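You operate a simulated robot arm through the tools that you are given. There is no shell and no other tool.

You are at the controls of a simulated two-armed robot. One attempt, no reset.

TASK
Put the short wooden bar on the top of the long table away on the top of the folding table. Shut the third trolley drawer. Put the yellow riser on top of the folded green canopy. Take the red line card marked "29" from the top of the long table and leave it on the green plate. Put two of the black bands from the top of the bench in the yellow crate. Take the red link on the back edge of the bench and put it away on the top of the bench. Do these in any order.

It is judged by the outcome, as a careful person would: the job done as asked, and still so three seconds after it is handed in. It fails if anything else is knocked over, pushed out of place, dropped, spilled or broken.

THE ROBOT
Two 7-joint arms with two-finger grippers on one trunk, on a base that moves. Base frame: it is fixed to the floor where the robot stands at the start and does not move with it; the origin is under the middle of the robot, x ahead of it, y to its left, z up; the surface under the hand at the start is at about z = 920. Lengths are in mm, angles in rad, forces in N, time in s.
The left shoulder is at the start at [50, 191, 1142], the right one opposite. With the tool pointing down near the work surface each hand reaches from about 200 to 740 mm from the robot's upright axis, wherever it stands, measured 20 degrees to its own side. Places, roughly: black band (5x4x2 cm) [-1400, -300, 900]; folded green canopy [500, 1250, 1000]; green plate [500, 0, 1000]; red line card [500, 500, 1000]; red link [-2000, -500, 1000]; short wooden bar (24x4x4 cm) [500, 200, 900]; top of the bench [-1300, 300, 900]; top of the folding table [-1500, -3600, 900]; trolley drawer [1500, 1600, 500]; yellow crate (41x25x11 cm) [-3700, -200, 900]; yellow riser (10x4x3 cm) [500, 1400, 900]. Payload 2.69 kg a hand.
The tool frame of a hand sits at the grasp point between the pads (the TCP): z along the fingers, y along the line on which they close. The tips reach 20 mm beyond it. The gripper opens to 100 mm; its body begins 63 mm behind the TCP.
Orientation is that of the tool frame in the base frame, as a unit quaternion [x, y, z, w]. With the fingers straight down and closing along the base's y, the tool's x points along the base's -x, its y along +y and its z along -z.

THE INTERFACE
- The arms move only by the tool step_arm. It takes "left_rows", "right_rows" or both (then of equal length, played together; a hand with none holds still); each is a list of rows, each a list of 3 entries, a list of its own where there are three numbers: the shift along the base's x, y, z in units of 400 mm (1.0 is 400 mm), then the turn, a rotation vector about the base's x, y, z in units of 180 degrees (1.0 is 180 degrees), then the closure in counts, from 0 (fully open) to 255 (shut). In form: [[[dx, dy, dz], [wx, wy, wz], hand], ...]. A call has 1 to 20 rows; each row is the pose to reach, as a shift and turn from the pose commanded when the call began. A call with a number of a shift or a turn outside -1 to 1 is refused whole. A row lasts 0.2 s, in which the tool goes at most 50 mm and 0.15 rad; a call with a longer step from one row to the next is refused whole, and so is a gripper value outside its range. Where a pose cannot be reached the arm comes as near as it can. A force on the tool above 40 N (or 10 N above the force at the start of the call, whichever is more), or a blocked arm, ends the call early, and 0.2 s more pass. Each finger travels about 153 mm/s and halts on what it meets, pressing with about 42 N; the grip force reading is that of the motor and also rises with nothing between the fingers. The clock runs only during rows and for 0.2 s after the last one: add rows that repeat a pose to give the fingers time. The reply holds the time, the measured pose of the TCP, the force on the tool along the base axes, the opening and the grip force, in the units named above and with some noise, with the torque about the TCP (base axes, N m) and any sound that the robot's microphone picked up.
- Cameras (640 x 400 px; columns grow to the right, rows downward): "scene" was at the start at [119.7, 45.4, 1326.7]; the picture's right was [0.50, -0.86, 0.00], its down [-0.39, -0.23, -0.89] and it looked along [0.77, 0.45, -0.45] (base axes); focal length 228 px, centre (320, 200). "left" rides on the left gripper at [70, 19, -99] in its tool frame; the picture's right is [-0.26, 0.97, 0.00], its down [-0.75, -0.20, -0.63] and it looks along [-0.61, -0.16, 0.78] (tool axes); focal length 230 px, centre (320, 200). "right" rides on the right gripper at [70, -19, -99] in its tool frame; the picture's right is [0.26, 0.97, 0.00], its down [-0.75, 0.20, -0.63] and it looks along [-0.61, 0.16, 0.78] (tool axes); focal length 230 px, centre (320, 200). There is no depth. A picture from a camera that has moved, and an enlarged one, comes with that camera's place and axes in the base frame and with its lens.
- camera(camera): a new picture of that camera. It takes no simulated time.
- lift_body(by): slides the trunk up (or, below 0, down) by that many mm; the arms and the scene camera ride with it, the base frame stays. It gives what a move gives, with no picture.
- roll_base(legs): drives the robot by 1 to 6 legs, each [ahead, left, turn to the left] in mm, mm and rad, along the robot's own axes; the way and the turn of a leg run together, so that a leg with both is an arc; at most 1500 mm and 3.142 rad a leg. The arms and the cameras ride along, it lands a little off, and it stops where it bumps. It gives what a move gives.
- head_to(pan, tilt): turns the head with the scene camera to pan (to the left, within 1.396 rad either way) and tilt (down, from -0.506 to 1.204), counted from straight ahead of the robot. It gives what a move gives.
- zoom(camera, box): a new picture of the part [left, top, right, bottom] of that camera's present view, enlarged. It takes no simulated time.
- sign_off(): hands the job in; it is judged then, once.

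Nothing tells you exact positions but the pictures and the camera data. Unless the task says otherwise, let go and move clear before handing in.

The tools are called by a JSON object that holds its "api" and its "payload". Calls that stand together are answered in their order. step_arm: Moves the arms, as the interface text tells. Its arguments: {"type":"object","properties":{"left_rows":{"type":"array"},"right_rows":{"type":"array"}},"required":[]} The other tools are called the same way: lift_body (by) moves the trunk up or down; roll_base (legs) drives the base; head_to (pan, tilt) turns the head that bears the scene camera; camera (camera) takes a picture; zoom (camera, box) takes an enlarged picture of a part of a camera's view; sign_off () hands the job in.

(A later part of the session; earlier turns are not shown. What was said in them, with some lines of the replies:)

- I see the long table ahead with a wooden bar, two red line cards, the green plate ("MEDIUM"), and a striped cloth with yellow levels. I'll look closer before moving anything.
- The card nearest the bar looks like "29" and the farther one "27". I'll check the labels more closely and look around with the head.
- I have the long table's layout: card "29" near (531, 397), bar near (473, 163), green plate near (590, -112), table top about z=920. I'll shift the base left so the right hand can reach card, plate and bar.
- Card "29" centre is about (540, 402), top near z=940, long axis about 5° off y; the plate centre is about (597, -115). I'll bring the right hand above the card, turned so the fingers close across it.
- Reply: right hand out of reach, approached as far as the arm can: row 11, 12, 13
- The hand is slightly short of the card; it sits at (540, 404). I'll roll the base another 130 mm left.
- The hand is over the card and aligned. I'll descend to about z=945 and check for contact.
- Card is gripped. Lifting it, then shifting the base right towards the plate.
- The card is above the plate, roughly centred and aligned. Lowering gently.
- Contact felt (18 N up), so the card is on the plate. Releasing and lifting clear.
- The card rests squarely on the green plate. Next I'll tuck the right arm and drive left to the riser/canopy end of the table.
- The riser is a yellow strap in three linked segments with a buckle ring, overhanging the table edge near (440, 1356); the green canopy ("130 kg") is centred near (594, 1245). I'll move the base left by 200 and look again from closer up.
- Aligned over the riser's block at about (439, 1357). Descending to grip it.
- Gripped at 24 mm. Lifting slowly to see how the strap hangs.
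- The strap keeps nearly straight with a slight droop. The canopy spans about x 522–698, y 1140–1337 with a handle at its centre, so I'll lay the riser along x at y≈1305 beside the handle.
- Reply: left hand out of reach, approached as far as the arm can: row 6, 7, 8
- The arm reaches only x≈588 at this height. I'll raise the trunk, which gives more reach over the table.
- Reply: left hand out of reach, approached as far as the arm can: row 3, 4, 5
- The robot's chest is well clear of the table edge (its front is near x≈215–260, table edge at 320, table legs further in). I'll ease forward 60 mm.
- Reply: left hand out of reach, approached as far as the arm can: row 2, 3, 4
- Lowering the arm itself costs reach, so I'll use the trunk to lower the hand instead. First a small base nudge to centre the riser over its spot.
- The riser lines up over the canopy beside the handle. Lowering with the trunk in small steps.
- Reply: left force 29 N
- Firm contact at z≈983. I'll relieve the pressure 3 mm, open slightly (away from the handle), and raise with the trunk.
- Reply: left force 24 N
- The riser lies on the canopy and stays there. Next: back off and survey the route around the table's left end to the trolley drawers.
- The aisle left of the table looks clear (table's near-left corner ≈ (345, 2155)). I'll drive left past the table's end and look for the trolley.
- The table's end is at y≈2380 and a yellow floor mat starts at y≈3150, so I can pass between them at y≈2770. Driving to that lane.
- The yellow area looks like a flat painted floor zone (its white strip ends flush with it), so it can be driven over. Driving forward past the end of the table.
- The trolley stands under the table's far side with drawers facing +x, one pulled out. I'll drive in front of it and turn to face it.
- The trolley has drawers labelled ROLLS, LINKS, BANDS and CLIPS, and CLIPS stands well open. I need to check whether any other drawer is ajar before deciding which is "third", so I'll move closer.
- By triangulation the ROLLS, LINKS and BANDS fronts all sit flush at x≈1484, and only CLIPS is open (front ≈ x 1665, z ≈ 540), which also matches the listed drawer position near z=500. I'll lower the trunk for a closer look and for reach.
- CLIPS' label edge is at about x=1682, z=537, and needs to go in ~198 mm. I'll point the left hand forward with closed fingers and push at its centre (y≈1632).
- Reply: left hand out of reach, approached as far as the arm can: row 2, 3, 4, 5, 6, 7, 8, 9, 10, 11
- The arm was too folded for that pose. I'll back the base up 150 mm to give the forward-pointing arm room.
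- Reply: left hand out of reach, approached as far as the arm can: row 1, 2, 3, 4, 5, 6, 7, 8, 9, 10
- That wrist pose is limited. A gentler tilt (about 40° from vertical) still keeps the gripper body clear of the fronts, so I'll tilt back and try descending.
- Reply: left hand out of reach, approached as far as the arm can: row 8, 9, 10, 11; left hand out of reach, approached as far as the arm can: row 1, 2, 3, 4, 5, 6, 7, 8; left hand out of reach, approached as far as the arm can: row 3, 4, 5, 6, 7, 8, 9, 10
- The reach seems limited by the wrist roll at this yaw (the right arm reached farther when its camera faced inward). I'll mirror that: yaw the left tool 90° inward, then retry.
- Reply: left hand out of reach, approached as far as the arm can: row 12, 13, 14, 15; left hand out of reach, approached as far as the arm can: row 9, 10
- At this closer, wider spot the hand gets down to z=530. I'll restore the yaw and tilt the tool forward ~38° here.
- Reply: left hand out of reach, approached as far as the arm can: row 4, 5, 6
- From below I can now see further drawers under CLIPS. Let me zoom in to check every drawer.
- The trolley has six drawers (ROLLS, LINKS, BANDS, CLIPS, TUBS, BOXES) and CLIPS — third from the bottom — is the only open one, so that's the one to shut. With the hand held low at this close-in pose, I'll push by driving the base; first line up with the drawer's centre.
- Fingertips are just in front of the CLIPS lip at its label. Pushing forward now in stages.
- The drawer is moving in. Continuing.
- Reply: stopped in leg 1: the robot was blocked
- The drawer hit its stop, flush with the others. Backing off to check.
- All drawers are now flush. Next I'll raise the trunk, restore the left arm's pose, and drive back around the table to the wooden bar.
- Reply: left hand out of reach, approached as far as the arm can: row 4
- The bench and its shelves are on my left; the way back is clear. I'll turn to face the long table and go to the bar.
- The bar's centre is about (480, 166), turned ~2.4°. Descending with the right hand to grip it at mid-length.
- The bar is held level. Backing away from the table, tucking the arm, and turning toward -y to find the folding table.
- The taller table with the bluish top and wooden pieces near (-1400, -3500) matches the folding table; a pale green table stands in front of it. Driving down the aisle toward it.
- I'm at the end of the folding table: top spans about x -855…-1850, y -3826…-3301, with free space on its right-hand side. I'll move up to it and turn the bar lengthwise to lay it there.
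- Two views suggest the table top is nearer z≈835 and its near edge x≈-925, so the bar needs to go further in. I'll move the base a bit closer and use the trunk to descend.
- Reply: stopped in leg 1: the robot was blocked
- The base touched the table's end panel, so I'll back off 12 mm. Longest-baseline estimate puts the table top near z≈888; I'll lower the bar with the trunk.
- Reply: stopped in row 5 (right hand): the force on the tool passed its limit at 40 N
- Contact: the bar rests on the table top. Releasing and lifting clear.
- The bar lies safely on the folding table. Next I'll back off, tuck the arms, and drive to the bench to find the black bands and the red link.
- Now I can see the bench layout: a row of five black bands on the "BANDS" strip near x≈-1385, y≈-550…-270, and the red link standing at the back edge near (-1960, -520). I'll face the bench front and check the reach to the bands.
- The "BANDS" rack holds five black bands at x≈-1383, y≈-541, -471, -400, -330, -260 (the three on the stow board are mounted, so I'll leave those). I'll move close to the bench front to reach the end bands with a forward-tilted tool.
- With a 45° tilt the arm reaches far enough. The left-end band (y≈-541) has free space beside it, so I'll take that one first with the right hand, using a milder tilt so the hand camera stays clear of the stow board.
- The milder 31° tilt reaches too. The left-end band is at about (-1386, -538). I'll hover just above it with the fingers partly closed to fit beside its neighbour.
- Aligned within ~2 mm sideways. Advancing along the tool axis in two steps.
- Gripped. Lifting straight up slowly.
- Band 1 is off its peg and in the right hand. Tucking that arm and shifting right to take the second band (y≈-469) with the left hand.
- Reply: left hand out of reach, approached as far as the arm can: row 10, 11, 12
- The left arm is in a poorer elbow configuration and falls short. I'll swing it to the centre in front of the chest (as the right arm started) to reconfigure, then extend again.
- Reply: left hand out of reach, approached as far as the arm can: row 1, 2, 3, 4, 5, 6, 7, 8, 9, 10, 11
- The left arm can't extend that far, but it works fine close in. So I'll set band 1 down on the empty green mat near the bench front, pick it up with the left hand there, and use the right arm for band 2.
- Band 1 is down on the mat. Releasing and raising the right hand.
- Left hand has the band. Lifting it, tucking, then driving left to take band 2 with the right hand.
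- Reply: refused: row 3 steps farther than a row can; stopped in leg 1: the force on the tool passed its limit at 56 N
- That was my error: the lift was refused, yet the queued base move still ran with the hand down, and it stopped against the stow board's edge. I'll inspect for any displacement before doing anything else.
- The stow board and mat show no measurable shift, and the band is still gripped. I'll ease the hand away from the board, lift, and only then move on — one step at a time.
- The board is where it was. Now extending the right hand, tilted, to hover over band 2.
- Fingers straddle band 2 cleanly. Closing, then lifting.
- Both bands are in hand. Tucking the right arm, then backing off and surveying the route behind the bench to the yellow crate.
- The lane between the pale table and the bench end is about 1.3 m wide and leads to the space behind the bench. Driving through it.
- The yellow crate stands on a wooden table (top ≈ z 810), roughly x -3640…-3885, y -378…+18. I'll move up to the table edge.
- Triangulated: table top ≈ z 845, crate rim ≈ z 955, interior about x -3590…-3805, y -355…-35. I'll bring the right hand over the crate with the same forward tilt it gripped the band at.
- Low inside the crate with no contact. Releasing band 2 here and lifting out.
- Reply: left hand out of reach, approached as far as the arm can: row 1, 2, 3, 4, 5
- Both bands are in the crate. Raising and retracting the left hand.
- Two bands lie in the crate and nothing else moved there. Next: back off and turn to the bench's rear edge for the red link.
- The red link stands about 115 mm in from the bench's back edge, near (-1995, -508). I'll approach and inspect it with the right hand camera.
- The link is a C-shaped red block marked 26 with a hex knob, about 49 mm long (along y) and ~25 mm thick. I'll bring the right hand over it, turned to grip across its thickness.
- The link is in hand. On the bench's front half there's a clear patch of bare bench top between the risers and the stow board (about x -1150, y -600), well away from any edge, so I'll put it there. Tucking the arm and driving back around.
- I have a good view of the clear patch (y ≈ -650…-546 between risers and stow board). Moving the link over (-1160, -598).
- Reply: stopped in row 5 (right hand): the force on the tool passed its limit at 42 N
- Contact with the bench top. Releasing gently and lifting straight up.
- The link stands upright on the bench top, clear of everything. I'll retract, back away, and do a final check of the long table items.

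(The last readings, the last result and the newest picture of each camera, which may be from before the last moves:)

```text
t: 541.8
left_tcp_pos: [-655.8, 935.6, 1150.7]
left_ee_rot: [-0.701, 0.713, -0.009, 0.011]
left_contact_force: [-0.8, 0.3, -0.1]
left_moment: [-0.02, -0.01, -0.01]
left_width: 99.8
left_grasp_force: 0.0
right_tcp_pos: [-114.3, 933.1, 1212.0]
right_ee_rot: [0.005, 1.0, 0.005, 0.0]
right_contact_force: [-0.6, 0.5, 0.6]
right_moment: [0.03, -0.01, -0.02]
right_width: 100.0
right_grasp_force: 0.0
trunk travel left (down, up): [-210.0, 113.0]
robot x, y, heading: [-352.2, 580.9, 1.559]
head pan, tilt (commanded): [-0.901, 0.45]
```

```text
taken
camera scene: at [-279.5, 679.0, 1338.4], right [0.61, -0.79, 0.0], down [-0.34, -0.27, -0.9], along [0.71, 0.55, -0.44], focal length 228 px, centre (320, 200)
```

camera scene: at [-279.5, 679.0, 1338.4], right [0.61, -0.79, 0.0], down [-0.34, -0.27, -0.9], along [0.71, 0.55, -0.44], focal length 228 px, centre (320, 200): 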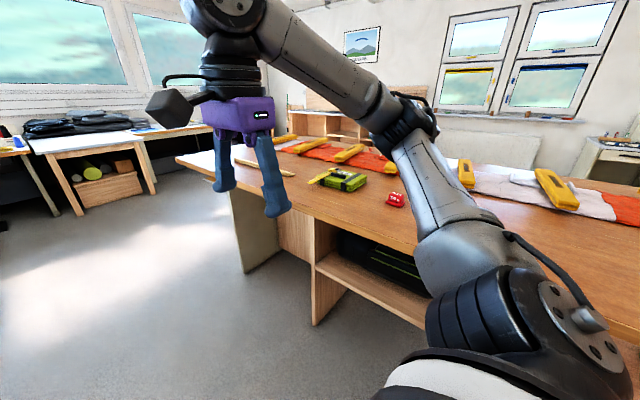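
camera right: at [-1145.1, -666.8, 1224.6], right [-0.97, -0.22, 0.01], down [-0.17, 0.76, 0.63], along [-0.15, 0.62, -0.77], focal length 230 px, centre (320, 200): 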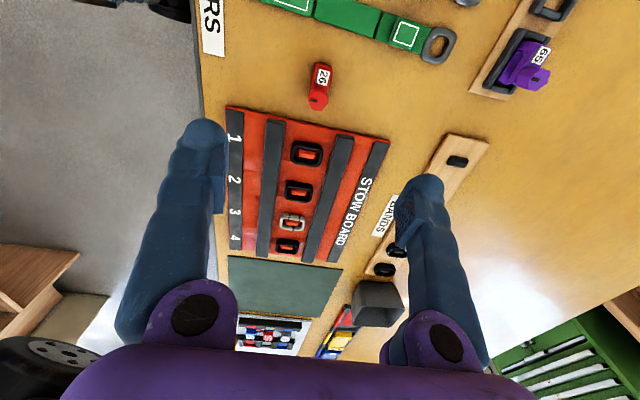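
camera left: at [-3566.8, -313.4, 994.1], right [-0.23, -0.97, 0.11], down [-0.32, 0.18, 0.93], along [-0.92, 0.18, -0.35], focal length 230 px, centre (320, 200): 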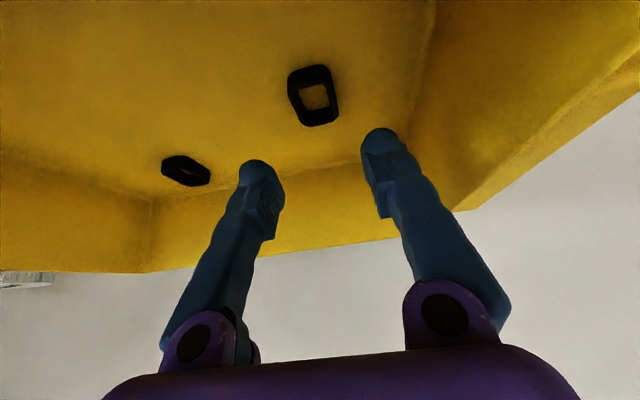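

{"api": "zoom", "payload": {"camera": "scene", "box": [280, 150, 420, 230]}}

{"api": "head_to", "payload": {"pan": -1.39, "tilt": 0.45}}

{"api": "camera", "payload": {"camera": "scene"}}

```text
4.57 times, centred on (350, 190) of scene
camera zoom: at [-279.5, 679.0, 1338.4], right [0.61, -0.79, 0.0], down [-0.34, -0.27, -0.9], along [0.71, 0.55, -0.44], focal length 1040 px, centre (183, 246)
```

zoom: 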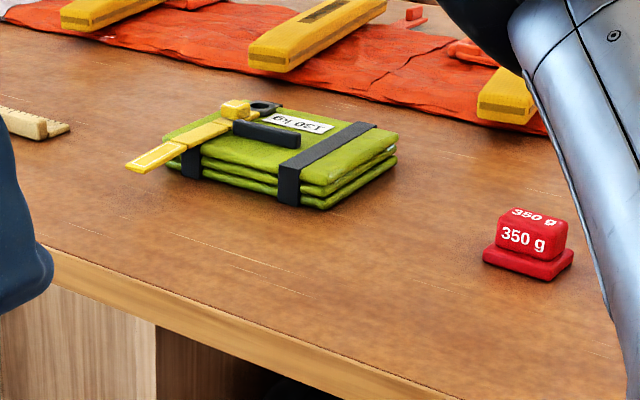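

```text
t: 542.7
left_tcp_pos: [-655.6, 933.2, 1151.4]
left_ee_rot: [-0.702, 0.712, -0.008, 0.012]
left_contact_force: [0.0, -0.2, -0.5]
left_moment: [0.01, 0.01, 0.03]
left_width: 99.9
left_grasp_force: 0.0
right_tcp_pos: [-114.4, 931.4, 1211.2]
right_ee_rot: [0.005, 1.0, 0.005, 0.0]
right_contact_force: [0.4, 0.0, -0.3]
right_moment: [-0.01, -0.02, 0.02]
right_width: 100.1
right_grasp_force: 0.1
trunk travel left (down, up): [-210.0, 113.0]
robot x, y, heading: [-351.9, 583.5, 1.558]
head pan, tilt (commanded): [-1.389, 0.45]
```

```text
taken
camera scene: at [-261.6, 638.3, 1338.4], right [0.17, -0.99, 0.0], down [-0.43, -0.07, -0.9], along [0.89, 0.15, -0.44], focal length 228 px, centre (320, 200)
```

scene: 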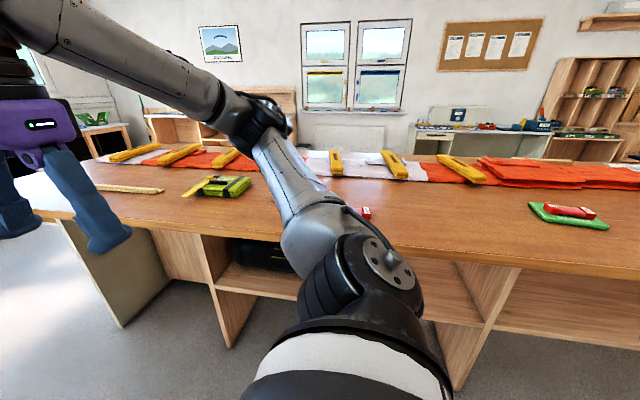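

All six jobs check out in the pictures. The riser is on the canopy, card 29 is on the green plate and the trolley drawer is shut. The bar is on the folding table, two bands are in the crate and the red link is on the bench top. Both hands are empty and clear, so I'm handing in.

{"api": "sign_off", "payload": {}}

```text
The job is handed in.
```

I finished all six jobs and handed in. Both hands were empty and clear of everything.

- **Red line card 29:** it lies on the green plate marked "MEDIUM".
- **Yellow riser:** its main part rests on the folded canopy beside the handle. The last strap segment, about 60 mm, overhangs the near edge.
- **Trolley drawer:** I shut CLIPS, the only drawer standing open, until it sat flush with the others. CLIPS is fourth counting from the top and from the bottom, so "third" did not match it exactly. No other drawer was open, and its height fitted the position you gave.
- **Short wooden bar:** it lies on bare table top on the folding table.
- **Black bands:** I took two from the BANDS rack and both are in the yellow crate. I left the ones on the stow board alone.
- **Red link:** it stands upright on bare bench top between the risers and the stow board.

There were two contacts along the way:

- **Stow board:** while picking up a band I drove sideways with the left hand still low, and a finger hit the stow board's edge at 56 N. I compared pictures from before and after and saw no shift in the board or the mat beside it.
- **Folding table:** the base touched the table's end panel once, and nothing on the table moved.
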